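You operate a simulated robot arm through the tools that you are given. There is no shell and no other tool. Be economical: measure what you need, move in short steps, check, and stop when the job is done.

You run a simulated two-armed robot. Do the job below in one go: nothing can be reset, and whatever is moved stays where it is left.

TASK
Pick up the tall jar marked "Grey" from the white table top with one hand, pass it to the other hand and put it on the third white shelf top tier from the left. Fetch the yellow bottle and stand it on the blue puck. Fetch the thin red cone and stand it on the notions table top. Take the red bottle and leave it on the blue block. Pull the lower drawer of the chest open. The order is free. Set down upright: tall jar, yellow bottle, thin red cone, red bottle.

The check looks at the end state, three seconds after you hand in, the way a careful person would. Anything else that was tipped, shoved, dropped, spilled or broken makes it a failure.

THE ROBOT
Two 7-joint arms with two-finger parallel grippers on one trunk, on a base that drives. Base frame: it is fixed to the floor where the robot stands at the start and does not move with it; the origin is under the middle of the robot, x ahead of it, y to its left, z up; the surface under the hand at the start is at about z = 0.74. Lengths are in m, angles in degrees, forces in N, time in s.
The left shoulder is at the start at [0.02, 0.17, 1.103], the right one opposite. With the tool pointing down near the work surface each hand reaches from about 0.14 to 0.66 m from the robot's upright axis, wherever it stands, measured 20 degrees to its own side. Places, roughly: blue block (6x6x2 cm) [-9.3, -6.2, 0.7]; blue puck [-7, -7, 0.75]; lower drawer of the chest [-6.7, 0.3, 0.8]; notions table top [-10.4, -3.3, 0.7]; red bottle (6x6x13 cm) [-9.7, -6, 0.8]; tall jar [0.75, 0, 0.75]; thin red cone (6x6x15 cm) [-9.5, -6.1, 0.8]; third white shelf top tier [1.7, -2.9, 1.8]; yellow bottle (6x6x13 cm) [-6.9, -7, 0.8]. Payload 3.8 kg a hand.
Tool frame (each hand has its own): the origin (TCP) lies between the finger pads and is the grasp point; the fingertips stand 0.03 m ahead of it; z points along the fingers, y is the line along which they close. Largest opening 0.11 m; finger width 0.02, thickness 0.01; the body of the gripper, 0.048 by 0.112 m, starts 0.055 m behind the TCP.
Orientation is told as [roll, pitch, yaw] about the base's x, y, z axes, in that order, counted from this pose: with the fingers straight down and closing along the base's y, the tool's x points along the base's -x, its y along +y and its z along -z.

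THE INTERFACE
- The arms move only by the tool drive_tool. It takes "left_steps", "right_steps" or both (then of equal length, played together; a hand with none holds still); each is a list of rows, each an object of numbers (a shift or turn left out is 0, a gripper value left out holds the last): "dx", "dy", "dz": the shift along the base's x, y, z in m; "rx", "ry", "rz": the turn, a rotation vector about the base's x, y, z in degrees; "hand": the opening, from 0 (shut) to 1 (fully open). In form: [{"dx": .., "dy": .., "dz": .., "rx": .., "ry": .., "rz": .., "hand": ..}, ...]. A call has 1 to 8 rows; each row is the pose to reach, as a shift and turn from the pose commanded when the call began. Each row takes 0.2 s and may step no farther than 0.05 m and 8.6 degrees from the row before; otherwise, or with a gripper value out of range, the whole call is refused. A pose out of reach is approached as far as the arm can. The call stops where the force on the tool passes 40 N (or 10 N more than at its start, if that is more) or the arm is blocked; 0.2 s more then pass. Each finger travels about 0.072 m/s and halts on what it meets, pressing with about 41 N; the grip force reading is that of the motor and also rises with nothing between the fingers. The clock runs only during rows and for 0.2 s after the last one: add rows that repeat a pose to give the fingers time. The reply holds the time, the measured pose of the TCP, the force on the tool along the base axes, the opening and the grip force, in the units named above and with some noise, with the torque about the TCP (base axes, N m) and any sound that the robot's microphone picked up.
- Cameras (640 x 400 px; columns grow to the right, rows downward): "scene" is now at [0.1063, 0.0156, 1.2549]; the picture's right is [0.18, -0.98, 0.00], its down [-0.57, -0.10, -0.81] and it looks along [0.80, 0.15, -0.58] (base axes); focal length 278 px, centre (320, 200). "left" rides on the left gripper at [0.072, -0.017, -0.103] in its tool frame; the picture's right is [0.23, 0.97, 0.00], its down [-0.76, 0.18, -0.62] and it looks along [-0.61, 0.14, 0.78] (tool axes); focal length 222 px, centre (320, 200). "right" rides on the right gripper at [0.072, 0.017, -0.103] in its tool frame; the picture's right is [-0.23, 0.97, 0.00], its down [-0.76, -0.18, -0.62] and it looks along [-0.61, -0.14, 0.78] (tool axes); focal length 222 px, centre (320, 200).
- capture(camera): a new picture of that camera. No time passes.
- raise_lower(by): slides the trunk up (or, below 0, down) by that many m; the arms and the scene camera ride with it, the base frame stays. It gives what a move gives, with no picture.
- base_move(legs): drives the robot by 1 to 6 legs, each [ahead, turn to the left] in m and degrees, along the robot's own axes; the way and the turn of a leg run together, so that a leg with both is an arc; at most 1.5 m and 180 degrees a leg. The arms and the cameras ride along, it lands a little off, and it stops where it bumps. It gives what a move gives.
- turn_head(pan, tilt): turns the head with the scene camera to pan (to the left, within 80 degrees either way) and tilt (down, from -29 to 69), counted from straight ahead of the robot. It gives what a move gives.
- measure_at(camera, pixels): for up to 12 pixels [column, row] of the newest picture of that camera ("zoom" is the newest enlarged one), the place [x, y, z] in the base frame of the surface seen there, good to about 0.002 m. No time passes.
- zoom(camera, box): a new picture of the part [left, top, right, bottom] of that camera's present view, enlarged. No time passes.
- hand_in(): hands the job in; it is judged then, once.

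Work in short steps. Measure before you move; look again where a grasp or a placing could have gone wrong, and mend it. You have 110 turns and 92 pictures in all, those below and enlarged ones among them. Open the grippers and draw the arms clear of the work before you hand the job in, unless the task says otherwise.

The tools are called after "Request:" by a JSON object that holds its "fn" and its "kwargs". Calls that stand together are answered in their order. drive_tool: Moves the arms, as the interface text tells. Its arguments: {"type":"object","properties":{"left_steps":{"type":"array"},"right_steps":{"type":"array"}},"required":[]} The other tools are called the same way: raise_lower (by) slides the trunk up or down; base_move (legs) drives the base; turn_head (pan, tilt) turns the head that bears the scene camera; capture (camera) takes a picture; measure_at (camera, pixels) gives the place of the surface under pixels of a picture; zoom (camera, box) takes an enlarged picture of a part of a camera's view; hand_in () hands the job in.

At the start:

```text
clock: 0.0
left_tcp_pos: [0.4223, 0.3333, 1.0707]
left_tool_rot: [-0.1, 0.0, 0.0]
left_wrist_force: [-0.2, -0.3, 1.0]
left_moment: [0.01, 0.01, -0.02]
left_gripper_width: 0.11
left_grasp_force: 0.0
right_tcp_pos: [0.4692, -0.1298, 1.0422]
right_tool_rot: [0.0, 0.1, 0.0]
right_wrist_force: [-0.1, 0.2, 0.4]
right_moment: [0.0, 0.03, 0.0]
right_gripper_width: 0.1103
right_grasp_force: 0.1
trunk travel left (down, up): [-0.2, 0.37]
robot x, y, heading: [-0.0005, 0.0029, 0.0]
head pan, tilt: [10.4, 35.6]
```

scene: 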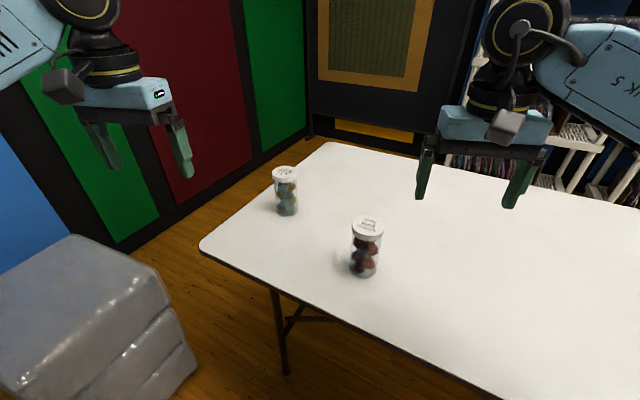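
right: 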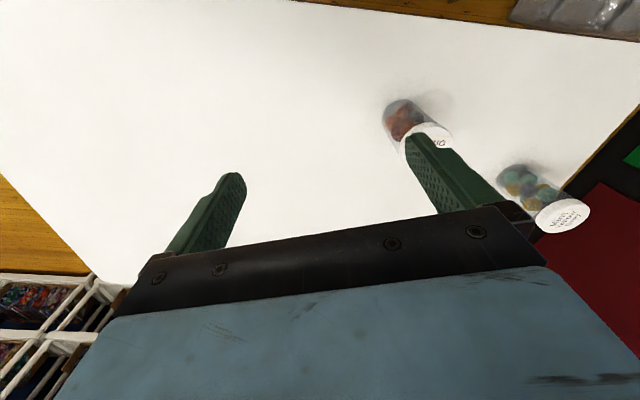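
left: 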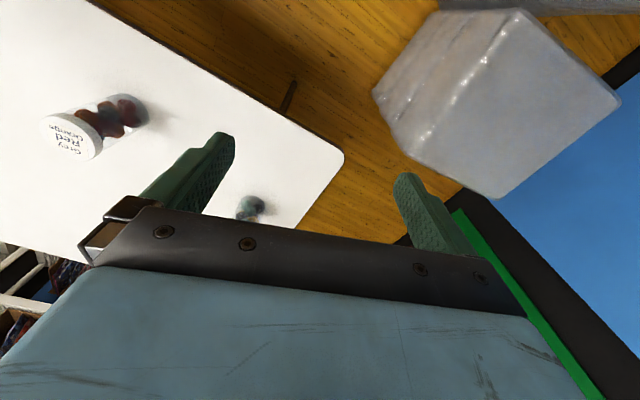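

Two jars are in view, near (285,190) and (366,245). I enlarge their lids to read the labels and measure both.

Request:
{"fn": "zoom", "kwargs": {"camera": "scene", "box": [250, 150, 410, 290]}}

Request:
{"fn": "zoom", "kwargs": {"camera": "left", "box": [30, 80, 190, 180]}}

Request:
{"fn": "zoom", "kwargs": {"camera": "right", "box": [370, 80, 610, 240]}}

Request:
{"fn": "measure_at", "kwargs": {"camera": "scene", "pixels": [[285, 172], [286, 205], [366, 226], [362, 265], [330, 250], [320, 200]]}}

```text
2.86 times, centred on (330, 220) of scene
```

zoom: 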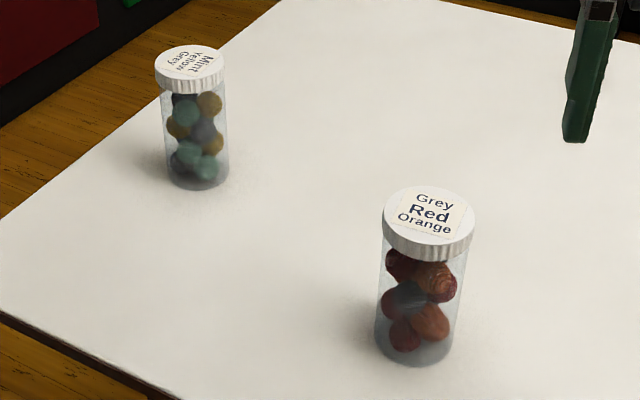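

```text
4.00 times, centred on (110, 130) of left
```

zoom: 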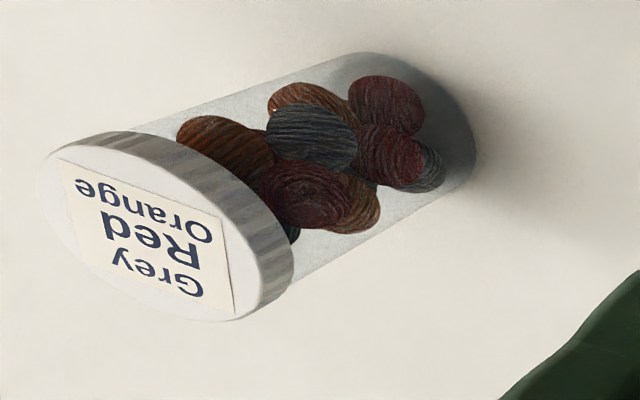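

```text
2.50 times, centred on (490, 160) of right
```

zoom: 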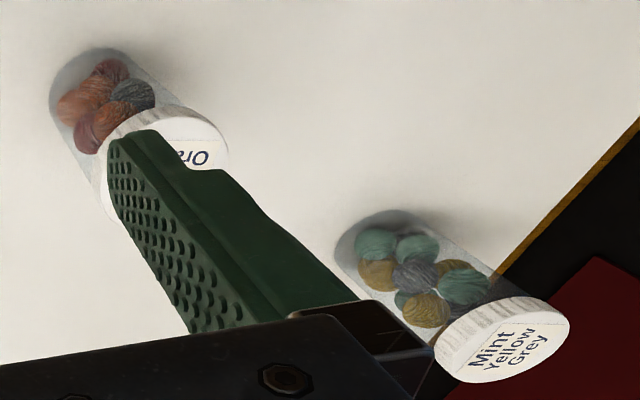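

```text
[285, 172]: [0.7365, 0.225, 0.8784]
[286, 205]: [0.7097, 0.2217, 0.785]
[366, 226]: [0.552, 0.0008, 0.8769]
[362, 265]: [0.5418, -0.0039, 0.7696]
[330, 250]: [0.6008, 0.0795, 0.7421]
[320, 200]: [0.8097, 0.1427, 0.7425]
```

Both labels list "Grey" among other colours, so there may be another jar elsewhere on the table marked differently. I look to the right over the rest of the table and towards the shelves.

Request:
{"fn": "turn_head", "kwargs": {"pan": -35, "tilt": 30}}

Request:
{"fn": "capture", "kwargs": {"camera": "scene"}}

Request:
{"fn": "turn_head", "kwargs": {"pan": -60, "tilt": 5}}

Request:
{"fn": "capture", "kwargs": {"camera": "scene"}}

```text
clock: 1.1
left_tcp_pos: [0.425, 0.3325, 1.0716]
left_tool_rot: [0.0, 0.0, 0.0]
left_wrist_force: [0.5, -1.3, 1.3]
left_moment: [0.01, -0.02, -0.01]
left_gripper_width: 0.1103
left_grasp_force: 0.1
right_tcp_pos: [0.4703, -0.1292, 1.0418]
right_tool_rot: [0.1, 0.0, 0.0]
right_wrist_force: [0.5, 0.1, 0.1]
right_moment: [0.01, 0.01, 0.01]
right_gripper_width: 0.1101
right_grasp_force: 0.1
trunk travel left (down, up): [-0.2, 0.37]
robot x, y, heading: [-0.0023, -0.0002, 0.1]
head pan, tilt: [-35.0, 30.0]
```

```text
85 pictures are left
```

scene: 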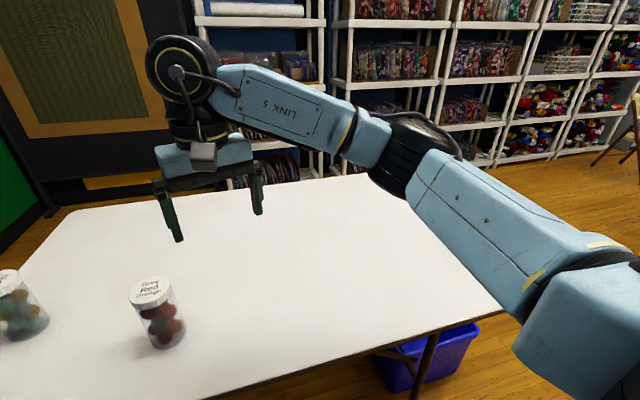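

```text
clock: 2.0
left_tcp_pos: [0.4243, 0.3316, 1.0712]
left_tool_rot: [0.0, 0.0, 0.0]
left_wrist_force: [0.3, 0.2, -0.2]
left_moment: [0.0, 0.02, -0.01]
left_gripper_width: 0.11
left_grasp_force: 0.1
right_tcp_pos: [0.4694, -0.1297, 1.0422]
right_tool_rot: [0.0, 0.1, 0.0]
right_wrist_force: [0.6, 0.6, 0.3]
right_moment: [0.0, -0.04, 0.03]
right_gripper_width: 0.11
right_grasp_force: 0.2
trunk travel left (down, up): [-0.2, 0.37]
robot x, y, heading: [-0.0044, -0.0005, 0.1]
head pan, tilt: [-60.0, 5.0]
```

```text
84 pictures are left
```

scene: 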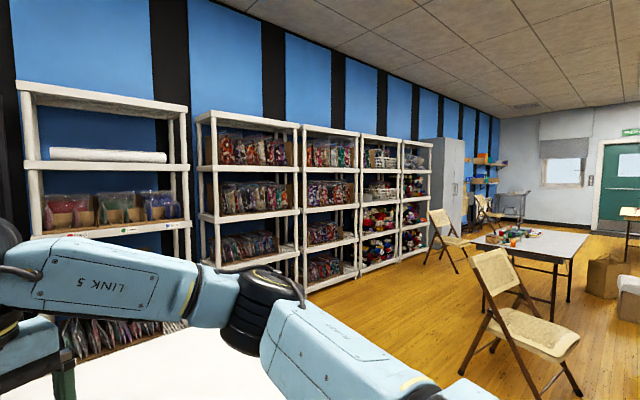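

The scene shows no third jar yet. I look back at the table to read both labels closely, since both contain "Grey".

Request:
{"fn": "turn_head", "kwargs": {"pan": 10, "tilt": 30}}

Request:
{"fn": "capture", "kwargs": {"camera": "scene"}}

Request:
{"fn": "zoom", "kwargs": {"camera": "scene", "box": [260, 125, 310, 155]}}

Request:
{"fn": "measure_at", "kwargs": {"camera": "scene", "pixels": [[283, 140], [366, 190], [330, 120]]}}

```text
clock: 3.4
left_tcp_pos: [0.4238, 0.3327, 1.0708]
left_tool_rot: [-0.1, 0.0, 0.0]
left_wrist_force: [0.3, 0.7, -0.6]
left_moment: [-0.05, -0.01, 0.02]
left_gripper_width: 0.1099
left_grasp_force: 0.0
right_tcp_pos: [0.4697, -0.1297, 1.0423]
right_tool_rot: [0.0, 0.0, 0.0]
right_wrist_force: [-0.8, -0.3, -0.2]
right_moment: [-0.03, 0.03, 0.01]
right_gripper_width: 0.1103
right_grasp_force: 0.0
trunk travel left (down, up): [-0.2, 0.37]
robot x, y, heading: [-0.0001, -0.0012, 0.1]
head pan, tilt: [10.0, 30.0]
```

```text
83 pictures are left
```

scene: 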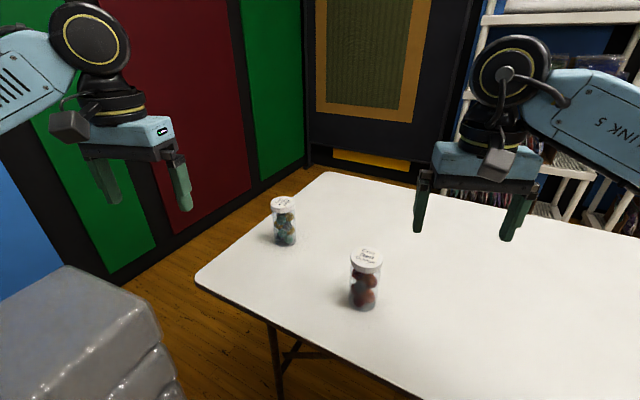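

```text
12.80 times, centred on (285, 140) of scene
```

zoom: 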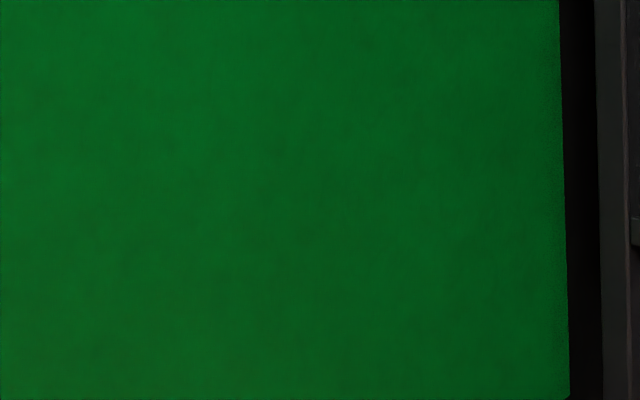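

```text
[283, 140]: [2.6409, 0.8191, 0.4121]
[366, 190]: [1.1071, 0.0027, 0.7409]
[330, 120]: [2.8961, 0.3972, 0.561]
```

The row was guessed too high; the lids sit at (283,203) and (366,258). I zoom both labels.

Request:
{"fn": "zoom", "kwargs": {"camera": "scene", "box": [264, 192, 304, 217]}}

Request:
{"fn": "zoom", "kwargs": {"camera": "scene", "box": [346, 246, 386, 271]}}

```text
16.00 times, centred on (284, 204) of scene
```

zoom: 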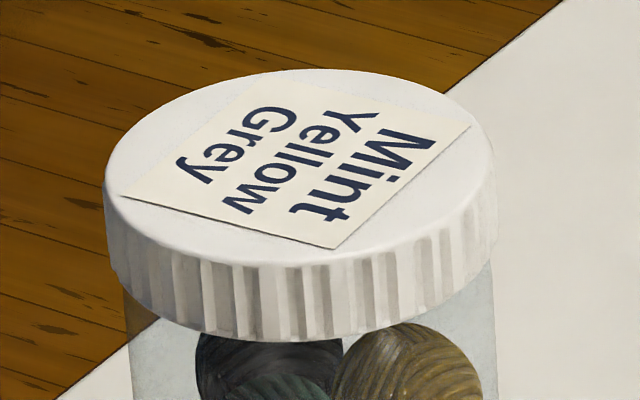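

```text
16.00 times, centred on (366, 258) of scene
```

zoom: 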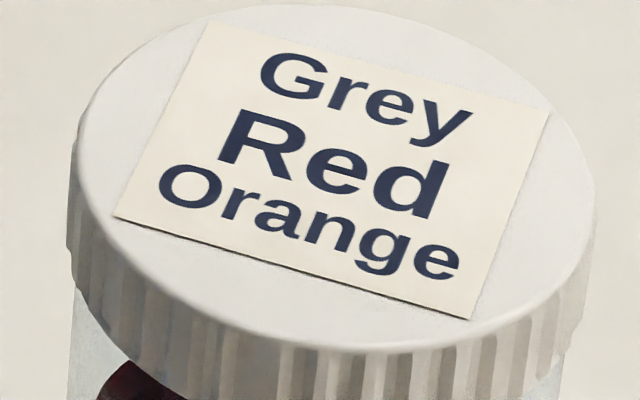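

The labels read "Mint / Yellow / Grey" and "Grey / Red / Orange". The right arm could still be hiding a jar at the table's right end, so I turn the base and look there before choosing (fingertips at about z = 1.01 clear the lids at 0.88).

Request:
{"fn": "base_move", "kwargs": {"legs": [[0, -45]]}}

Request:
{"fn": "turn_head", "kwargs": {"pan": 10, "tilt": 30}}

Request:
{"fn": "capture", "kwargs": {"camera": "scene"}}

Request:
{"fn": "turn_head", "kwargs": {"pan": 0, "tilt": -8}}

Request:
{"fn": "capture", "kwargs": {"camera": "scene"}}

```text
clock: 5.9
left_tcp_pos: [0.5349, -0.0594, 1.0706]
left_tool_rot: [0.0, 0.0, -44.4]
left_wrist_force: [-0.1, -0.1, 0.7]
left_moment: [0.03, -0.01, 0.01]
left_gripper_width: 0.1101
left_grasp_force: 0.1
right_tcp_pos: [0.2452, -0.4206, 1.0427]
right_tool_rot: [0.0, 0.0, -44.6]
right_wrist_force: [-1.1, -0.4, 0.4]
right_moment: [0.02, -0.01, 0.03]
right_gripper_width: 0.1102
right_grasp_force: 0.1
trunk travel left (down, up): [-0.2, 0.37]
robot x, y, heading: [0.0014, 0.0043, -44.2]
head pan, tilt: [10.0, 30.0]
```

```text
clock: 6.5
left_tcp_pos: [0.5344, -0.0593, 1.072]
left_tool_rot: [0.0, 0.0, -44.5]
left_wrist_force: [-0.1, 1.0, -0.5]
left_moment: [0.02, 0.0, 0.0]
left_gripper_width: 0.1101
left_grasp_force: 0.0
right_tcp_pos: [0.2456, -0.421, 1.0426]
right_tool_rot: [0.0, -0.1, -44.5]
right_wrist_force: [0.1, -0.6, -0.4]
right_moment: [0.01, -0.04, -0.02]
right_gripper_width: 0.1098
right_grasp_force: 0.1
trunk travel left (down, up): [-0.2, 0.37]
robot x, y, heading: [0.003, -0.0009, -44.5]
head pan, tilt: [10.0, 30.0]
```

```text
79 pictures are left
```

scene: 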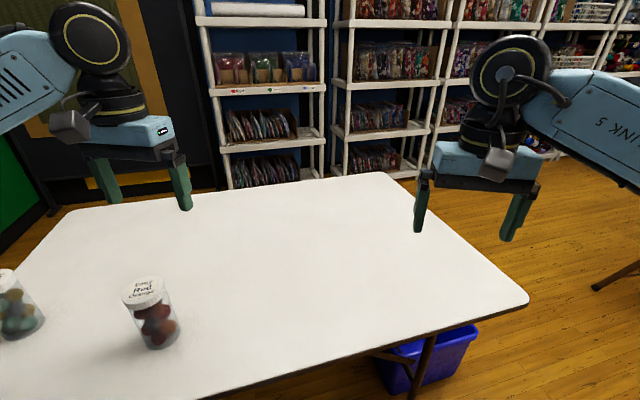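

```text
clock: 7.5
left_tcp_pos: [0.534, -0.0601, 1.071]
left_tool_rot: [0.0, 0.1, -44.4]
left_wrist_force: [0.0, 0.2, -0.1]
left_moment: [-0.03, 0.01, 0.02]
left_gripper_width: 0.1102
left_grasp_force: 0.0
right_tcp_pos: [0.2444, -0.4208, 1.0428]
right_tool_rot: [0.0, 0.0, -44.5]
right_wrist_force: [0.7, -0.1, -0.7]
right_moment: [0.0, 0.03, 0.01]
right_gripper_width: 0.1102
right_grasp_force: 0.0
trunk travel left (down, up): [-0.2, 0.37]
robot x, y, heading: [-0.001, -0.0019, -44.6]
head pan, tilt: [0.0, -8.0]
```

```text
78 pictures are left
```

scene: 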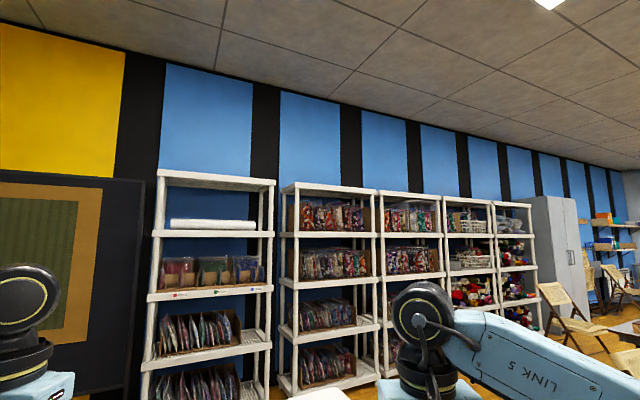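

No third jar exists, so I take the jar whose label starts with "Grey" (Grey/Red/Orange). Its twin is the "Mint" jar. The left hand is nearly above it, so I look again to centre on the lid.

Request:
{"fn": "turn_head", "kwargs": {"pan": 40, "tilt": 40}}

Request:
{"fn": "capture", "kwargs": {"camera": "scene"}}

Request:
{"fn": "capture", "kwargs": {"camera": "left"}}

```text
clock: 8.7
left_tcp_pos: [0.5335, -0.059, 1.0702]
left_tool_rot: [0.1, 0.0, -44.5]
left_wrist_force: [0.3, -0.4, 0.7]
left_moment: [0.01, 0.02, 0.01]
left_gripper_width: 0.1099
left_grasp_force: 0.1
right_tcp_pos: [0.2462, -0.4212, 1.0422]
right_tool_rot: [0.1, 0.0, -44.6]
right_wrist_force: [0.8, -0.8, 0.0]
right_moment: [-0.01, 0.01, 0.01]
right_gripper_width: 0.1099
right_grasp_force: 0.0
trunk travel left (down, up): [-0.2, 0.37]
robot x, y, heading: [0.0009, -0.0017, -44.4]
head pan, tilt: [40.0, 40.0]
```

```text
77 pictures are left
```

scene: 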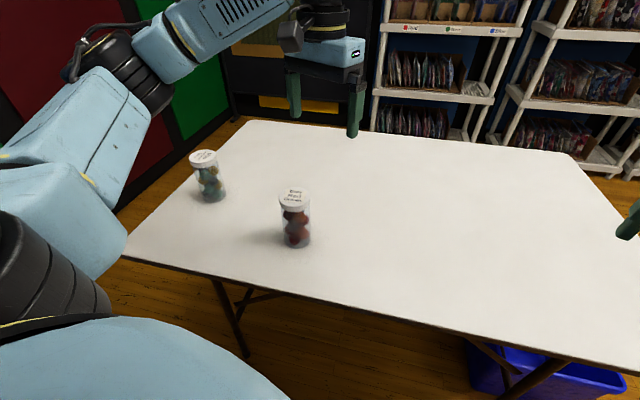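

```text
76 pictures are left
```

left: 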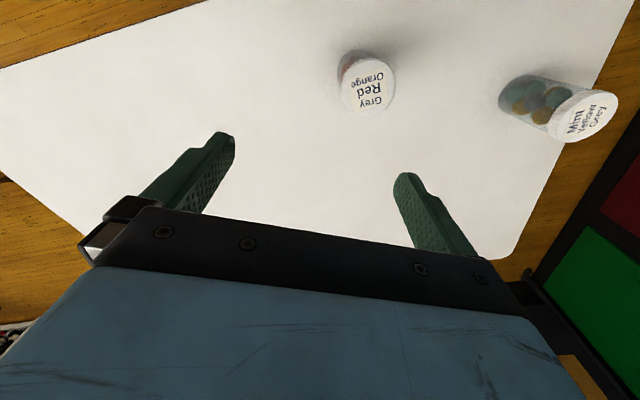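

The lid is at (368,90) in the left view; I measure its rim on all sides.

Request:
{"fn": "measure_at", "kwargs": {"camera": "left", "pixels": [[343, 92], [393, 90], [368, 74], [369, 113], [368, 92], [410, 120]]}}

Request:
{"fn": "measure_at", "kwargs": {"camera": "scene", "pixels": [[280, 195], [308, 195], [294, 187], [294, 202], [285, 225], [308, 225]]}}

```text
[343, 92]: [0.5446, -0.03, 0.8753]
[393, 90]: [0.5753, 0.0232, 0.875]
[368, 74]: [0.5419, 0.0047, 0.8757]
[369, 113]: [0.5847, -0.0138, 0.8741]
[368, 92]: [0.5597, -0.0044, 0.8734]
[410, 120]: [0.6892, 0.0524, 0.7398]
```

```text
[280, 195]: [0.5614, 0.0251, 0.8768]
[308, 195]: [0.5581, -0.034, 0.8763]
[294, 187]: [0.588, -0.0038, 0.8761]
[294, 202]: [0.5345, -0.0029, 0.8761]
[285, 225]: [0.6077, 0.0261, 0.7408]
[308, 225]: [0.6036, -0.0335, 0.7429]
```

The lid centre is (0.561, -0.004) with radius 0.031 and its top at 0.876. I move the left hand above it first, then straight down to TCP z of about 0.85.

Request:
{"fn": "drive_tool", "kwargs": {"left_steps": [{"dx": 0.014, "dy": 0.028, "hand": 1}, {"dx": 0.027, "dy": 0.055}, {"dx": 0.027, "dy": 0.055, "dz": -0.05}, {"dx": 0.027, "dy": 0.055, "dz": -0.1}, {"dx": 0.027, "dy": 0.055, "dz": -0.1}]}}

Request:
{"fn": "capture", "kwargs": {"camera": "left"}}

```text
clock: 9.9
left_tcp_pos: [0.5605, -0.0039, 0.9724]
left_tool_rot: [0.0, -0.1, -44.5]
left_wrist_force: [-0.3, -0.5, 0.4]
left_moment: [0.0, -0.04, -0.03]
left_gripper_width: 0.11
left_grasp_force: 0.1
right_tcp_pos: [0.2444, -0.4213, 1.0423]
right_tool_rot: [0.0, 0.0, -44.5]
right_wrist_force: [0.5, -0.6, -0.1]
right_moment: [-0.01, 0.01, -0.02]
right_gripper_width: 0.1101
right_grasp_force: 0.1
trunk travel left (down, up): [-0.2, 0.37]
robot x, y, heading: [-0.0002, -0.0019, -44.3]
head pan, tilt: [40.0, 40.0]
```

```text
75 pictures are left
```

left: 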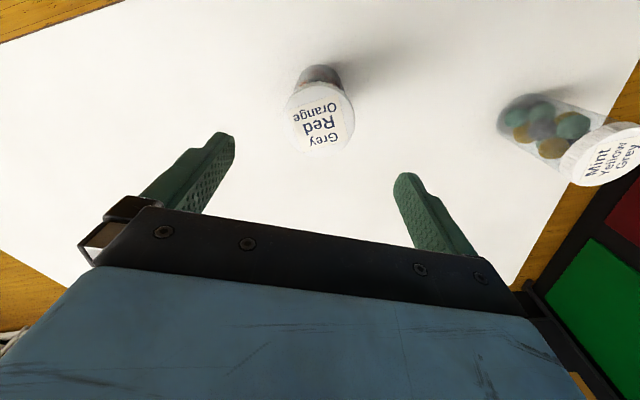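

The lid sits centred between the fingers. I go down to z = 0.85 and close.

Request:
{"fn": "drive_tool", "kwargs": {"left_steps": [{"dz": -0.045}, {"dz": -0.09}, {"dz": -0.122}, {"dz": -0.122, "hand": 0.5}, {"dz": -0.122, "hand": 0.3}, {"dz": -0.122, "hand": 0.3}, {"dz": -0.122, "hand": 0.3}]}}

```text
clock: 11.5
left_tcp_pos: [0.5607, -0.0021, 0.8484]
left_tool_rot: [0.0, 0.0, -44.5]
left_wrist_force: [-0.4, 0.2, -0.1]
left_moment: [0.0, -0.01, -0.02]
left_gripper_width: 0.0646
left_grasp_force: 41.1
right_tcp_pos: [0.245, -0.4197, 1.0413]
right_tool_rot: [-0.1, 0.0, -44.5]
right_wrist_force: [0.3, -0.1, -0.6]
right_moment: [0.0, 0.01, 0.0]
right_gripper_width: 0.11
right_grasp_force: 0.0
trunk travel left (down, up): [-0.2, 0.37]
robot x, y, heading: [-0.0004, 0.0004, -44.7]
head pan, tilt: [40.0, 40.0]
```

Grip is 41 N at 0.0646 m, so the jar is held. I lift it 0.30 m with the left hand while the right hand pitches its fingers forward for a side grasp.

Request:
{"fn": "drive_tool", "kwargs": {"left_steps": [{"dz": 0.03, "hand": 0.3}, {"dz": 0.07}, {"dz": 0.11}, {"dz": 0.15}, {"dz": 0.19}, {"dz": 0.23}, {"dz": 0.27}, {"dz": 0.3}], "right_steps": [{"dx": -0.004, "dy": 0.004, "dz": 0.006, "rx": -5.26, "ry": -5.35}, {"dx": -0.008, "dy": 0.008, "dz": 0.012, "rx": -10.5, "ry": -10.7}, {"dx": -0.012, "dy": 0.012, "dz": 0.018, "rx": -15.8, "ry": -16.0}, {"dx": -0.016, "dy": 0.016, "dz": 0.024, "rx": -21.0, "ry": -21.4}, {"dx": -0.02, "dy": 0.02, "dz": 0.03, "rx": -26.3, "ry": -26.7}, {"dx": -0.023, "dy": 0.023, "dz": 0.036, "rx": -31.5, "ry": -32.1}, {"dx": -0.026, "dy": 0.026, "dz": 0.042, "rx": -36.8, "ry": -37.4}, {"dx": -0.029, "dy": 0.029, "dz": 0.048, "rx": -42.1, "ry": -42.8}]}}

```text
clock: 13.3
left_tcp_pos: [0.56, -0.0049, 1.1486]
left_tool_rot: [0.0, 0.1, -44.4]
left_wrist_force: [1.1, -0.3, -1.6]
left_moment: [-0.03, -0.02, 0.01]
left_gripper_width: 0.0644
left_grasp_force: 40.9
right_tcp_pos: [0.217, -0.3922, 1.09]
right_tool_rot: [0.0, -60.2, -44.5]
right_wrist_force: [-0.5, -0.3, -0.2]
right_moment: [0.0, 0.01, -0.01]
right_gripper_width: 0.1097
right_grasp_force: 0.1
trunk travel left (down, up): [-0.2, 0.37]
robot x, y, heading: [-0.0008, -0.0012, -44.4]
head pan, tilt: [40.0, 40.0]
```

Jar lifted cleanly. Now I bring it to the mid-front of the robot at about (0.412, -0.365, 1.149), and the right hand yaws 40° inward to its pre-grasp spot beside it.

Request:
{"fn": "drive_tool", "kwargs": {"left_steps": [{"dx": -0.0185, "dy": -0.045, "hand": 0.3}, {"dx": -0.037, "dy": -0.09}, {"dx": -0.0555, "dy": -0.135}, {"dx": -0.074, "dy": -0.18}, {"dx": -0.0925, "dy": -0.225}, {"dx": -0.111, "dy": -0.27}, {"dx": -0.1295, "dy": -0.315}, {"dx": -0.148, "dy": -0.36}], "right_steps": [{"dx": 0.011, "dy": 0.008, "rz": 8}, {"dx": 0.022, "dy": 0.016, "rz": 16}, {"dx": 0.033, "dy": 0.024, "rz": 24}, {"dx": 0.044, "dy": 0.032, "rz": 32}, {"dx": 0.0556, "dy": 0.038, "rz": 40}, {"dx": 0.0556, "dy": 0.038, "rz": 40}, {"dx": 0.0556, "dy": 0.038, "rz": 40}, {"dx": 0.0556, "dy": 0.038, "rz": 40}]}}

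Request:
{"fn": "turn_head", "kwargs": {"pan": 0, "tilt": 35}}

Request:
{"fn": "capture", "kwargs": {"camera": "scene"}}

Request:
{"fn": "capture", "kwargs": {"camera": "right"}}

```text
clock: 15.1
left_tcp_pos: [0.4096, -0.3647, 1.1508]
left_tool_rot: [0.0, 0.0, -44.6]
left_wrist_force: [-0.2, -1.1, -0.6]
left_moment: [0.03, -0.01, -0.04]
left_gripper_width: 0.0643
left_grasp_force: 40.7
right_tcp_pos: [0.2697, -0.3539, 1.091]
right_tool_rot: [0.1, -60.1, -4.6]
right_wrist_force: [0.8, 0.1, -0.6]
right_moment: [0.0, -0.01, 0.04]
right_gripper_width: 0.1099
right_grasp_force: 0.2
trunk travel left (down, up): [-0.2, 0.37]
robot x, y, heading: [-0.0006, 0.0015, -44.7]
head pan, tilt: [40.0, 40.0]
```

```text
clock: 16.1
left_tcp_pos: [0.4118, -0.3633, 1.1508]
left_tool_rot: [0.0, 0.1, -44.6]
left_wrist_force: [-1.1, 1.0, -1.0]
left_moment: [0.01, -0.02, 0.0]
left_gripper_width: 0.0641
left_grasp_force: 41.3
right_tcp_pos: [0.2701, -0.3523, 1.0904]
right_tool_rot: [-0.1, -60.0, -4.5]
right_wrist_force: [0.3, -0.3, 0.6]
right_moment: [0.0, 0.03, 0.0]
right_gripper_width: 0.1099
right_grasp_force: 0.0
trunk travel left (down, up): [-0.2, 0.37]
robot x, y, heading: [0.0016, 0.0032, -44.5]
head pan, tilt: [0.0, 35.0]
```

```text
74 pictures are left
```

scene: 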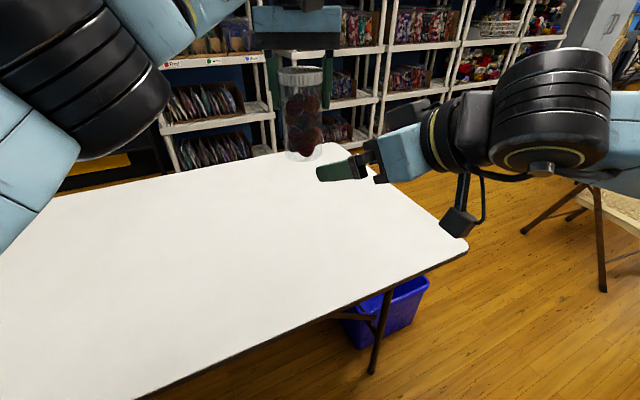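

```text
73 pictures are left
```

right: 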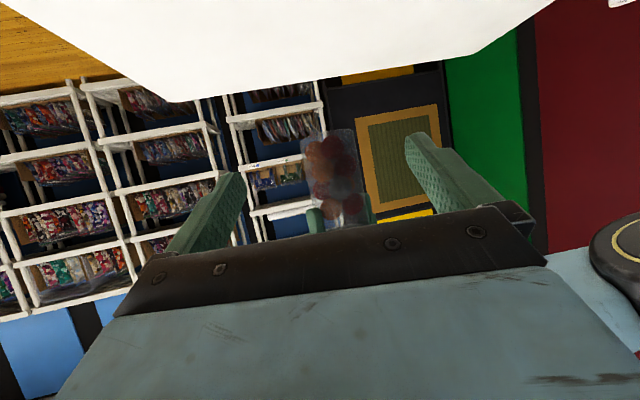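

The right hand is in line with the jar (axis about (0.4105, -0.364)). To keep its body off the left fingers I stop 0.016 m short of centre, 0.008 m lower, and then close.

Request:
{"fn": "drive_tool", "kwargs": {"right_steps": [{"dx": 0.03, "dy": -0.002, "dz": -0.008}, {"dx": 0.065, "dy": -0.005, "dz": -0.008}, {"dx": 0.095, "dy": -0.008, "dz": -0.008}, {"dx": 0.1245, "dy": -0.01, "dz": -0.008}, {"dx": 0.1245, "dy": -0.01, "dz": -0.008}]}}

Request:
{"fn": "capture", "kwargs": {"camera": "right"}}

Request:
{"fn": "zoom", "kwargs": {"camera": "scene", "box": [230, 30, 430, 200]}}

```text
clock: 17.3
left_tcp_pos: [0.4119, -0.3643, 1.1497]
left_tool_rot: [0.0, 0.1, -44.5]
left_wrist_force: [0.5, 0.4, -0.9]
left_moment: [-0.01, 0.02, 0.03]
left_gripper_width: 0.0642
left_grasp_force: 41.4
right_tcp_pos: [0.3956, -0.366, 1.0833]
right_tool_rot: [-0.1, -59.9, -4.3]
right_wrist_force: [-0.4, 0.6, -0.9]
right_moment: [-0.02, -0.01, -0.03]
right_gripper_width: 0.1102
right_grasp_force: 0.0
trunk travel left (down, up): [-0.2, 0.37]
robot x, y, heading: [-0.0042, -0.001, -44.3]
head pan, tilt: [0.0, 35.0]
```

```text
72 pictures are left
```

right: 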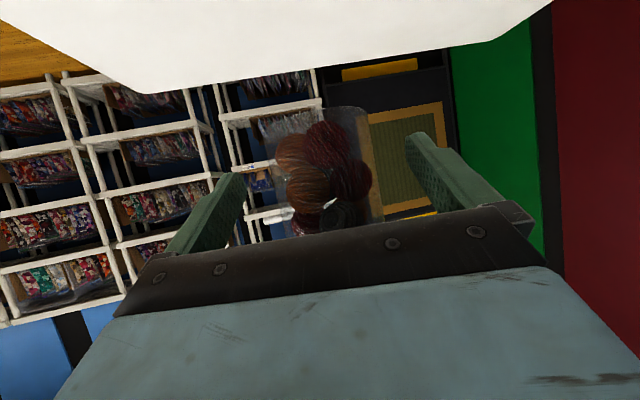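

```text
2.35 times, centred on (330, 115) of scene
```

zoom: 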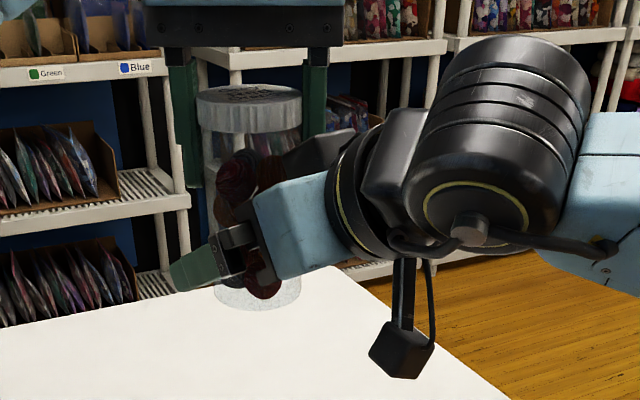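

The jar stands between the right fingers. I close the right hand.

Request:
{"fn": "drive_tool", "kwargs": {"right_steps": [{"hand": 0.6}, {"hand": 0.3}, {"hand": 0.3}, {"hand": 0.3}, {"hand": 0.3}]}}

```text
clock: 18.5
left_tcp_pos: [0.4105, -0.3641, 1.1513]
left_tool_rot: [-0.1, 0.0, -44.6]
left_wrist_force: [0.4, -12.1, -0.6]
left_moment: [-0.65, -0.13, -0.35]
left_gripper_width: 0.0639
left_grasp_force: 40.8
right_tcp_pos: [0.3957, -0.3638, 1.0832]
right_tool_rot: [0.0, -60.1, -4.2]
right_wrist_force: [-0.7, 11.9, 0.1]
right_moment: [-0.23, 0.11, 0.56]
right_gripper_width: 0.0621
right_grasp_force: 40.7
trunk travel left (down, up): [-0.2, 0.37]
robot x, y, heading: [-0.0005, 0.0013, -44.5]
head pan, tilt: [0.0, 35.0]
```

Both hands hold the jar, with about 12 N of sideways strain. I ease the right hand 2 mm to +y, open the left and lift it straight away.

Request:
{"fn": "drive_tool", "kwargs": {"left_steps": [{"hand": 0.3}, {"hand": 0.7}, {"hand": 0.8}, {"hand": 0.8}, {"hand": 0.8, "dz": 0.04}, {"dz": 0.08}, {"dz": 0.12}, {"dz": 0.14}], "right_steps": [{"dy": 0.002, "hand": 0.3}, {"dy": 0.002}, {"dy": 0.002}, {"dy": 0.002}, {"dy": 0.002}, {"dy": 0.002}, {"dy": 0.002}, {"dy": 0.002}]}}

Request:
{"fn": "zoom", "kwargs": {"camera": "scene", "box": [200, 20, 440, 200]}}

```text
clock: 20.3
left_tcp_pos: [0.3799, -0.3274, 1.2359]
left_tool_rot: [-0.1, 0.1, -44.3]
left_wrist_force: [-0.9, 0.7, 0.2]
left_moment: [-0.06, 0.02, 0.02]
left_gripper_width: 0.088
left_grasp_force: 0.1
left hand out of reach, approached as far as the arm can: row 5, 6, 7, 8
right_tcp_pos: [0.3965, -0.3597, 1.0836]
right_tool_rot: [-0.3, -60.0, -4.2]
right_wrist_force: [0.4, 0.6, -0.7]
right_moment: [0.0, 0.0, -0.03]
right_gripper_width: 0.0621
right_grasp_force: 41.4
trunk travel left (down, up): [-0.2, 0.37]
robot x, y, heading: [-0.0033, 0.0008, -44.4]
head pan, tilt: [0.0, 35.0]
```

```text
2.22 times, centred on (320, 110) of scene
```

zoom: 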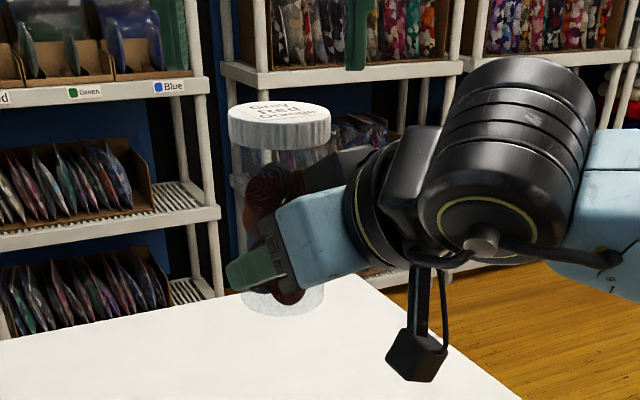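

The handover worked: the right hand holds the jar upright at 41 N. I swing the left hand clear to its side and measure the table corner and shelf fronts.

Request:
{"fn": "drive_tool", "kwargs": {"left_steps": [{"dx": 0.03, "dy": 0.031, "hand": 0.8}, {"dx": 0.06, "dy": 0.061}, {"dx": 0.09, "dy": 0.092}, {"dx": 0.12, "dy": 0.122, "dz": -0.03}, {"dx": 0.14, "dy": 0.142, "dz": -0.06}, {"dx": 0.14, "dy": 0.155, "dz": -0.1}]}}

Request:
{"fn": "turn_head", "kwargs": {"pan": -15, "tilt": 10}}

Request:
{"fn": "capture", "kwargs": {"camera": "scene"}}

```text
refused: row 4 steps farther than a row can; nothing moved
```

```text
clock: 21.2
left_tcp_pos: [0.3804, -0.3306, 1.236]
left_tool_rot: [0.0, 0.2, -44.2]
left_wrist_force: [0.4, 0.4, -0.2]
left_moment: [0.03, 0.0, -0.01]
left_gripper_width: 0.0879
left_grasp_force: 0.2
right_tcp_pos: [0.396, -0.363, 1.0823]
right_tool_rot: [0.0, -60.0, -4.5]
right_wrist_force: [0.0, -0.2, -0.4]
right_moment: [-0.01, 0.04, 0.03]
right_gripper_width: 0.0623
right_grasp_force: 41.1
trunk travel left (down, up): [-0.2, 0.37]
robot x, y, heading: [0.0025, 0.0, -44.3]
head pan, tilt: [-15.0, 10.0]
```

```text
69 pictures are left
```

scene: 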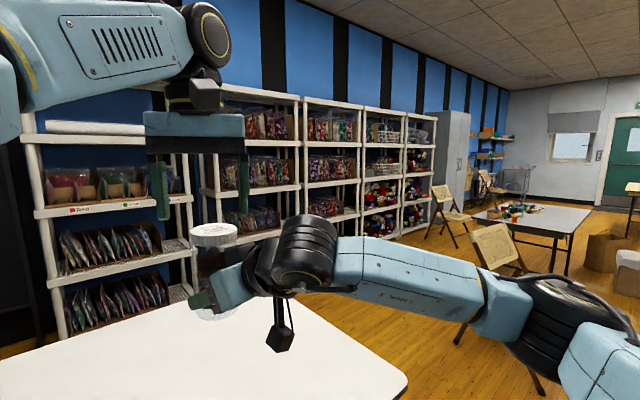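

The third shelf unit spans columns 303–360 with its top at about row 100. I measure it, the floor and the chair, and swing the left arm out in smaller steps.

Request:
{"fn": "measure_at", "kwargs": {"camera": "scene", "pixels": [[306, 100], [332, 104], [357, 107], [297, 96], [366, 109], [345, 240], [408, 375], [500, 245], [440, 185], [420, 310], [400, 245], [570, 210]]}}

Request:
{"fn": "drive_tool", "kwargs": {"left_steps": [{"dx": 0.03, "dy": 0.031, "hand": 0.8}, {"dx": 0.06, "dy": 0.061}, {"dx": 0.09, "dy": 0.092}, {"dx": 0.11, "dy": 0.112, "dz": -0.02}, {"dx": 0.13, "dy": 0.132, "dz": -0.05}, {"dx": 0.14, "dy": 0.145, "dz": -0.08}]}}

```text
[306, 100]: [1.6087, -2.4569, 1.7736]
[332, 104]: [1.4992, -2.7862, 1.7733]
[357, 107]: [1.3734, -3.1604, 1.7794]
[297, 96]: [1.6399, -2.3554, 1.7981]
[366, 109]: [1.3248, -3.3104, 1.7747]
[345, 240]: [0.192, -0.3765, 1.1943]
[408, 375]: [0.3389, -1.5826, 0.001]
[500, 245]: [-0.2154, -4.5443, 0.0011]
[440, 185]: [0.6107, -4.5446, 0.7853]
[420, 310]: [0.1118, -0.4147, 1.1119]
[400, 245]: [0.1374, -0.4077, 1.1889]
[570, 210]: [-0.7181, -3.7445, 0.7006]
```

```text
clock: 22.6
left_tcp_pos: [0.5213, -0.1832, 1.158]
left_tool_rot: [-0.1, 0.0, -44.4]
left_wrist_force: [0.3, 0.2, -0.6]
left_moment: [-0.02, -0.02, 0.0]
left_gripper_width: 0.088
left_grasp_force: 0.2
right_tcp_pos: [0.3959, -0.3617, 1.0824]
right_tool_rot: [0.0, -60.1, -4.5]
right_wrist_force: [-0.5, -0.4, 0.3]
right_moment: [-0.03, 0.02, 0.03]
right_gripper_width: 0.0624
right_grasp_force: 41.0
trunk travel left (down, up): [-0.2, 0.37]
robot x, y, heading: [0.0004, -0.0023, -44.2]
head pan, tilt: [-15.0, 10.0]
```

Shelf 3's front edge runs from (1.61,-2.46) to (1.37,-3.16), so the heading into it is about -18.5°. A folding chair stands somewhere to my right, so I turn that way (arms are above 1.0 m) and look at the free floor.

Request:
{"fn": "base_move", "kwargs": {"legs": [[0, -50]]}}

Request:
{"fn": "turn_head", "kwargs": {"pan": 35, "tilt": 30}}

Request:
{"fn": "capture", "kwargs": {"camera": "scene"}}

Request:
{"fn": "turn_head", "kwargs": {"pan": -5, "tilt": 25}}

Request:
{"fn": "capture", "kwargs": {"camera": "scene"}}

```text
clock: 25.3
left_tcp_pos: [0.1949, -0.5163, 1.1581]
left_tool_rot: [0.0, 0.1, -94.2]
left_wrist_force: [0.4, -0.5, 0.4]
left_moment: [0.01, 0.0, 0.02]
left_gripper_width: 0.0877
left_grasp_force: 0.1
right_tcp_pos: [-0.022, -0.5361, 1.0823]
right_tool_rot: [0.1, -59.9, -54.3]
right_wrist_force: [0.0, 0.3, -0.2]
right_moment: [-0.02, 0.0, -0.01]
right_gripper_width: 0.0622
right_grasp_force: 40.8
trunk travel left (down, up): [-0.2, 0.37]
robot x, y, heading: [0.0007, 0.0022, -94.5]
head pan, tilt: [-15.0, 10.0]
```

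```text
clock: 26.5
left_tcp_pos: [0.1959, -0.5169, 1.1598]
left_tool_rot: [0.0, -0.1, -94.2]
left_wrist_force: [-0.7, 0.8, 0.0]
left_moment: [0.01, 0.0, 0.02]
left_gripper_width: 0.0879
left_grasp_force: 0.1
right_tcp_pos: [-0.022, -0.536, 1.0834]
right_tool_rot: [-0.1, -59.9, -54.3]
right_wrist_force: [0.3, 0.4, 0.1]
right_moment: [0.03, 0.02, -0.05]
right_gripper_width: 0.0622
right_grasp_force: 41.1
trunk travel left (down, up): [-0.2, 0.37]
robot x, y, heading: [0.0024, 0.0002, -94.2]
head pan, tilt: [35.0, 30.0]
```

```text
68 pictures are left
```

scene: 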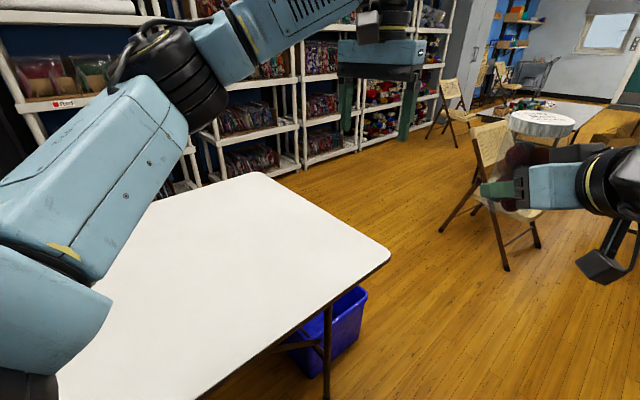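

```text
clock: 27.5
left_tcp_pos: [0.1955, -0.5161, 1.1588]
left_tool_rot: [-0.1, 0.0, -94.4]
left_wrist_force: [0.0, -0.7, 0.0]
left_moment: [-0.01, 0.02, 0.01]
left_gripper_width: 0.0881
left_grasp_force: 0.1
right_tcp_pos: [-0.0224, -0.5363, 1.0826]
right_tool_rot: [0.0, -60.0, -54.3]
right_wrist_force: [-0.1, 0.0, 0.0]
right_moment: [0.03, 0.0, -0.03]
right_gripper_width: 0.0622
right_grasp_force: 41.2
trunk travel left (down, up): [-0.2, 0.37]
robot x, y, heading: [-0.0012, -0.0006, -94.1]
head pan, tilt: [-5.0, 25.0]
```

```text
67 pictures are left
```

scene: 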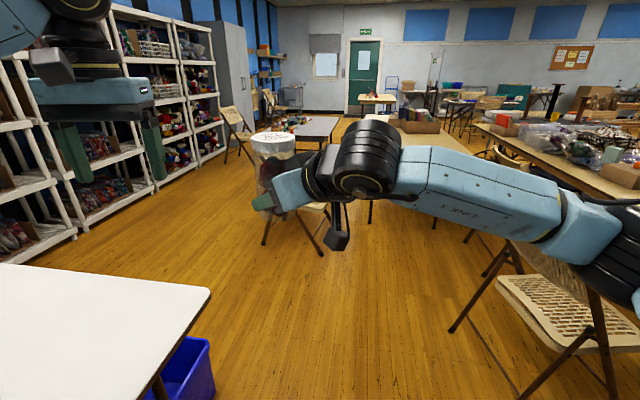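

I measure the chair legs, bin and table corner to plan the drive.

Request:
{"fn": "measure_at", "kwargs": {"camera": "scene", "pixels": [[208, 292], [211, 385], [265, 243], [320, 253], [452, 330], [520, 397], [205, 345], [220, 240], [160, 180], [370, 222], [467, 242], [620, 395]]}}

```text
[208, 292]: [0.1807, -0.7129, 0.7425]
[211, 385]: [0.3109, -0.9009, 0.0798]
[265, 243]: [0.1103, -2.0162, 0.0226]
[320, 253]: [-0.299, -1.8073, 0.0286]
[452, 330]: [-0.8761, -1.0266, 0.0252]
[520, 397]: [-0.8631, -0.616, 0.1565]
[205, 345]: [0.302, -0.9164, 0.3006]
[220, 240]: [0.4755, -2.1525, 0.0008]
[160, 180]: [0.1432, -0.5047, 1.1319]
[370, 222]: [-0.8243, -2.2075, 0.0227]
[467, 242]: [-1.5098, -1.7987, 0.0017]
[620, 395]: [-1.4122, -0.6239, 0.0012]
```

The route is clear: past the table corner at (0.18,-0.71), between the bin and the chair leg at (0.11,-2.02), then to about (0.55,-2.45). I drive it.

Request:
{"fn": "base_move", "kwargs": {"legs": [[0, -10.4], [1.19, 0], [0, 79.4], [0.94, 0], [0, -64.8], [0.9, 0]]}}

Request:
{"fn": "base_move", "kwargs": {"legs": [[0, 71.5]]}}

Request:
{"fn": "raise_lower", "kwargs": {"by": 0.37}}

Request:
{"fn": "turn_head", "kwargs": {"pan": 0, "tilt": 0}}

Request:
{"fn": "capture", "kwargs": {"camera": "scene"}}

```text
clock: 49.5
left_tcp_pos: [0.8512, -2.9418, 1.1583]
left_tool_rot: [-0.1, 0.1, -87.7]
left_wrist_force: [-0.1, 0.3, -0.7]
left_moment: [0.04, 0.02, 0.03]
left_gripper_width: 0.088
left_grasp_force: 0.1
right_tcp_pos: [0.6372, -2.9862, 1.0823]
right_tool_rot: [-0.1, -60.0, -47.8]
right_wrist_force: [0.7, 0.0, -0.1]
right_moment: [-0.01, 0.03, -0.03]
right_gripper_width: 0.0621
right_grasp_force: 40.8
trunk travel left (down, up): [-0.2, 0.37]
robot x, y, heading: [0.5985, -2.4476, -87.7]
head pan, tilt: [-5.0, 25.0]
```

```text
clock: 53.0
left_tcp_pos: [1.1422, -2.358, 1.1589]
left_tool_rot: [-0.1, 0.0, -15.4]
left_wrist_force: [0.8, -0.1, 1.1]
left_moment: [0.01, 0.02, 0.0]
left_gripper_width: 0.0879
left_grasp_force: 0.2
right_tcp_pos: [1.12, -2.5756, 1.0822]
right_tool_rot: [-0.1, -60.0, 24.6]
right_wrist_force: [0.9, 0.4, -0.3]
right_moment: [-0.02, 0.04, -0.03]
right_gripper_width: 0.062
right_grasp_force: 40.8
trunk travel left (down, up): [-0.2, 0.37]
robot x, y, heading: [0.5985, -2.4458, -15.6]
head pan, tilt: [-5.0, 25.0]
```

```text
clock: 56.6
left_tcp_pos: [1.1444, -2.3596, 1.5291]
left_tool_rot: [-0.1, -0.1, -15.5]
left_wrist_force: [-0.6, -0.8, -0.6]
left_moment: [0.01, 0.04, 0.01]
left_gripper_width: 0.088
left_grasp_force: 0.0
right_tcp_pos: [1.1201, -2.5767, 1.4522]
right_tool_rot: [-0.1, -60.0, 24.4]
right_wrist_force: [-0.7, 0.1, -1.1]
right_moment: [-0.03, 0.02, -0.01]
right_gripper_width: 0.0619
right_grasp_force: 41.4
trunk travel left (down, up): [-0.57, 0.0]
robot x, y, heading: [0.5988, -2.4525, -15.6]
head pan, tilt: [-5.0, 25.0]
```

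```text
clock: 57.5
left_tcp_pos: [1.1424, -2.3594, 1.5287]
left_tool_rot: [0.0, 0.0, -15.4]
left_wrist_force: [0.2, -0.2, 0.1]
left_moment: [-0.01, -0.02, -0.02]
left_gripper_width: 0.0877
left_grasp_force: 0.1
right_tcp_pos: [1.1192, -2.5759, 1.4518]
right_tool_rot: [-0.1, -60.0, 24.6]
right_wrist_force: [-0.6, 0.1, -1.1]
right_moment: [-0.02, 0.03, 0.0]
right_gripper_width: 0.0618
right_grasp_force: 41.7
trunk travel left (down, up): [-0.57, 0.0]
robot x, y, heading: [0.5963, -2.4525, -15.3]
head pan, tilt: [0.0, 0.0]
```

```text
66 pictures are left
```

scene: 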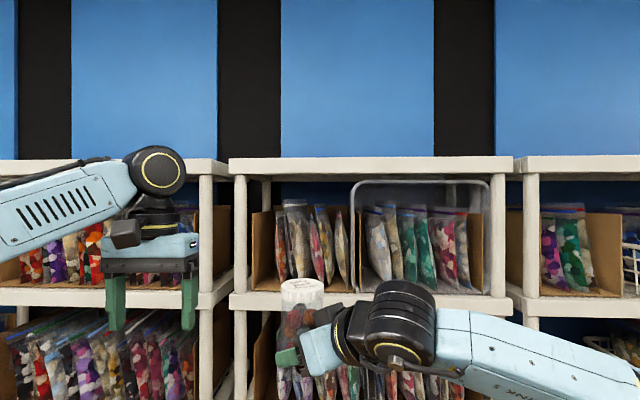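

I face shelf 3's top tier (columns 230–513, top edge at row 158). The scene camera at about z = 1.62 is below it, so I measure the edge and will use the right wrist camera for the surface.

Request:
{"fn": "measure_at", "kwargs": {"camera": "scene", "pixels": [[232, 161], [370, 159], [508, 159], [370, 170], [232, 172], [508, 172], [300, 282], [320, 160]]}}

Request:
{"fn": "drive_tool", "kwargs": {"right_steps": [{"dz": 0.05}, {"dz": 0.1}, {"dz": 0.15}, {"dz": 0.2}, {"dz": 0.25}, {"dz": 0.3}, {"dz": 0.35}, {"dz": 0.4}]}}

Request:
{"fn": "capture", "kwargs": {"camera": "right"}}

```text
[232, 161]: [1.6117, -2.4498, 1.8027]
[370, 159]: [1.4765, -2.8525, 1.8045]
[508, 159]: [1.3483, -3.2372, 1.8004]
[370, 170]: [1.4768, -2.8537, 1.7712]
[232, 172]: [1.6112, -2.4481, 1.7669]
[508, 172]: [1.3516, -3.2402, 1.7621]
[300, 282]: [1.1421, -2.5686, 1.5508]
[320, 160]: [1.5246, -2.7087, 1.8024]
```

```text
clock: 59.3
left_tcp_pos: [1.1424, -2.3602, 1.5285]
left_tool_rot: [0.0, 0.0, -15.3]
left_wrist_force: [0.3, 0.0, -0.7]
left_moment: [0.04, 0.04, 0.03]
left_gripper_width: 0.088
left_grasp_force: 0.0
right_tcp_pos: [1.1111, -2.5844, 1.8215]
right_tool_rot: [-0.1, -60.0, 24.6]
right_wrist_force: [0.5, -1.2, -0.6]
right_moment: [0.0, 0.0, 0.01]
right_gripper_width: 0.0619
right_grasp_force: 40.8
right hand out of reach, approached as far as the arm can: row 8
trunk travel left (down, up): [-0.57, 0.0]
robot x, y, heading: [0.6007, -2.4512, -15.3]
head pan, tilt: [0.0, 0.0]
```

```text
65 pictures are left
```

right: 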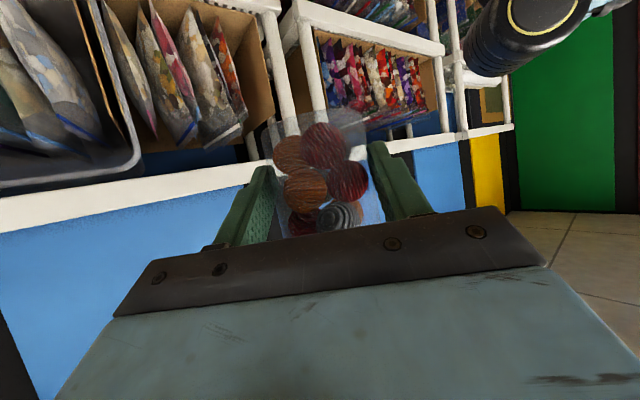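

The arm's reach limit is 1.8215 m with the 40° inward yaw. I undo the yaw and shift the hand to its own side, which frees reach, and go higher.

Request:
{"fn": "drive_tool", "kwargs": {"right_steps": [{"dx": -0.007, "dy": -0.025, "rz": -8}, {"dx": -0.014, "dy": -0.05, "rz": -16}, {"dx": -0.021, "dy": -0.075, "rz": -24}, {"dx": -0.028, "dy": -0.1, "rz": -32}, {"dx": -0.034, "dy": -0.125, "rz": -40}, {"dx": -0.034, "dy": -0.125, "dz": 0.03, "rz": -40}, {"dx": -0.034, "dy": -0.125, "dz": 0.06, "rz": -40}, {"dx": -0.034, "dy": -0.125, "dz": 0.06, "rz": -40}]}}

Request:
{"fn": "base_move", "kwargs": {"legs": [[0, -3.2]]}}

Request:
{"fn": "capture", "kwargs": {"camera": "right"}}

```text
clock: 61.1
left_tcp_pos: [1.1424, -2.3618, 1.5292]
left_tool_rot: [0.0, 0.1, -15.4]
left_wrist_force: [-0.2, -0.9, -0.3]
left_moment: [0.05, 0.01, 0.0]
left_gripper_width: 0.0882
left_grasp_force: 0.0
right_tcp_pos: [1.0778, -2.7118, 1.8814]
right_tool_rot: [0.0, -60.0, -15.6]
right_wrist_force: [-1.6, -0.1, -1.6]
right_moment: [0.0, 0.02, 0.01]
right_gripper_width: 0.0618
right_grasp_force: 40.8
trunk travel left (down, up): [-0.57, 0.0]
robot x, y, heading: [0.5997, -2.4504, -15.6]
head pan, tilt: [0.0, 0.0]
```

```text
clock: 61.9
left_tcp_pos: [1.1472, -2.386, 1.5282]
left_tool_rot: [-0.3, -0.1, -18.6]
left_wrist_force: [-0.3, 1.2, -0.1]
left_moment: [-0.03, 0.01, 0.0]
left_gripper_width: 0.0882
left_grasp_force: 0.0
right_tcp_pos: [1.0621, -2.7326, 1.8831]
right_tool_rot: [-0.4, -60.0, -18.3]
right_wrist_force: [-0.4, -0.2, -0.7]
right_moment: [0.01, 0.01, -0.04]
right_gripper_width: 0.0621
right_grasp_force: 41.1
trunk travel left (down, up): [-0.57, 0.0]
robot x, y, heading: [0.5984, -2.4517, -18.7]
head pan, tilt: [0.0, 0.0]
```

```text
64 pictures are left
```

right: 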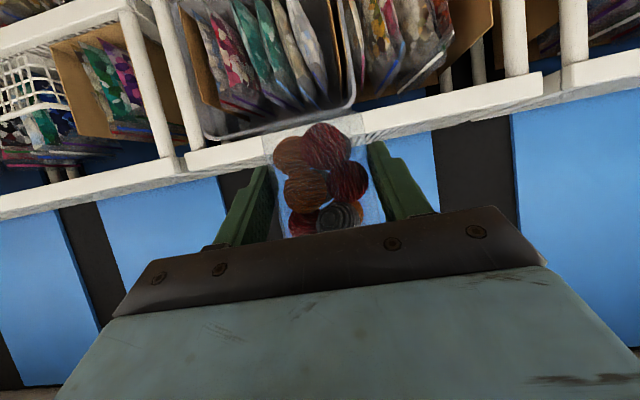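

The jar axis is 0.415 m short of the shelf front and the left hand would enter the shelf when I drive in, so I retract the left hand first.

Request:
{"fn": "drive_tool", "kwargs": {"left_steps": [{"dx": -0.03, "dy": 0.033}, {"dx": -0.06, "dy": 0.066}, {"dx": -0.09, "dy": 0.099}, {"dx": -0.12, "dy": 0.132}, {"dx": -0.15, "dy": 0.165}, {"dx": -0.18, "dy": 0.198}, {"dx": -0.208, "dy": 0.228}]}}

Request:
{"fn": "base_move", "kwargs": {"legs": [[0.3, 0]]}}

Request:
{"fn": "capture", "kwargs": {"camera": "right"}}

```text
clock: 63.5
left_tcp_pos: [0.9467, -2.1833, 1.5226]
left_tool_rot: [-0.1, 0.0, -18.7]
left_wrist_force: [-0.1, -0.1, 1.0]
left_moment: [0.02, -0.04, 0.0]
left_gripper_width: 0.0882
left_grasp_force: 0.0
left hand out of reach, approached as far as the arm can: row 7
right_tcp_pos: [1.0613, -2.7338, 1.883]
right_tool_rot: [-0.2, -60.1, -18.6]
right_wrist_force: [0.3, 0.6, -1.4]
right_moment: [-0.02, 0.02, 0.0]
right_gripper_width: 0.062
right_grasp_force: 40.9
trunk travel left (down, up): [-0.57, 0.0]
robot x, y, heading: [0.5961, -2.4494, -18.8]
head pan, tilt: [0.0, 0.0]
```

```text
clock: 65.6
left_tcp_pos: [1.2305, -2.2781, 1.5238]
left_tool_rot: [-0.2, 0.0, -18.5]
left_wrist_force: [-0.9, 0.2, 0.7]
left_moment: [0.01, -0.01, 0.02]
left_gripper_width: 0.0879
left_grasp_force: 0.1
right_tcp_pos: [1.3456, -2.8283, 1.8831]
right_tool_rot: [-0.3, -60.1, -18.3]
right_wrist_force: [-0.2, -0.1, -1.2]
right_moment: [-0.02, 0.0, 0.02]
right_gripper_width: 0.0619
right_grasp_force: 40.8
trunk travel left (down, up): [-0.57, 0.0]
robot x, y, heading: [0.8849, -2.5448, -18.7]
head pan, tilt: [0.0, 0.0]
```

```text
63 pictures are left
```

right: 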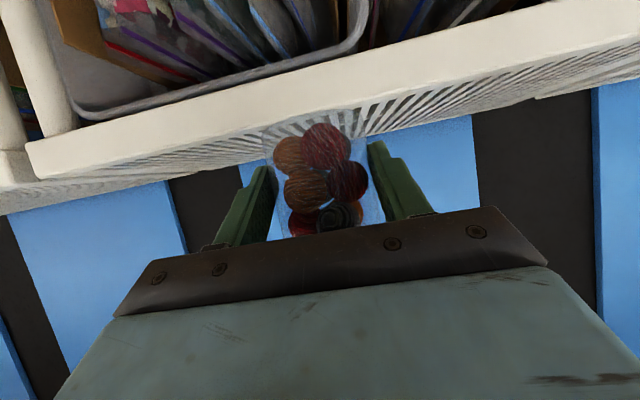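

The wrist camera now sees the slatted top from just above. I measure slats and the front edge.

Request:
{"fn": "measure_at", "kwargs": {"camera": "right", "pixels": [[230, 148], [210, 150], [420, 115], [450, 110], [500, 95], [240, 118], [240, 90], [250, 155], [420, 130], [560, 75]]}}

```text
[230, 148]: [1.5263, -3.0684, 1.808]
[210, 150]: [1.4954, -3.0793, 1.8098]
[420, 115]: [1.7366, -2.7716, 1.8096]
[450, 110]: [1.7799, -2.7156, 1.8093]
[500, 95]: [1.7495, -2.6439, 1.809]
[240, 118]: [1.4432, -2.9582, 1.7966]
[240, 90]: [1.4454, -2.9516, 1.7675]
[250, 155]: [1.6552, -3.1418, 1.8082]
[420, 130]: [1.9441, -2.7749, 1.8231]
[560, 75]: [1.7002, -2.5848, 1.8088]
```

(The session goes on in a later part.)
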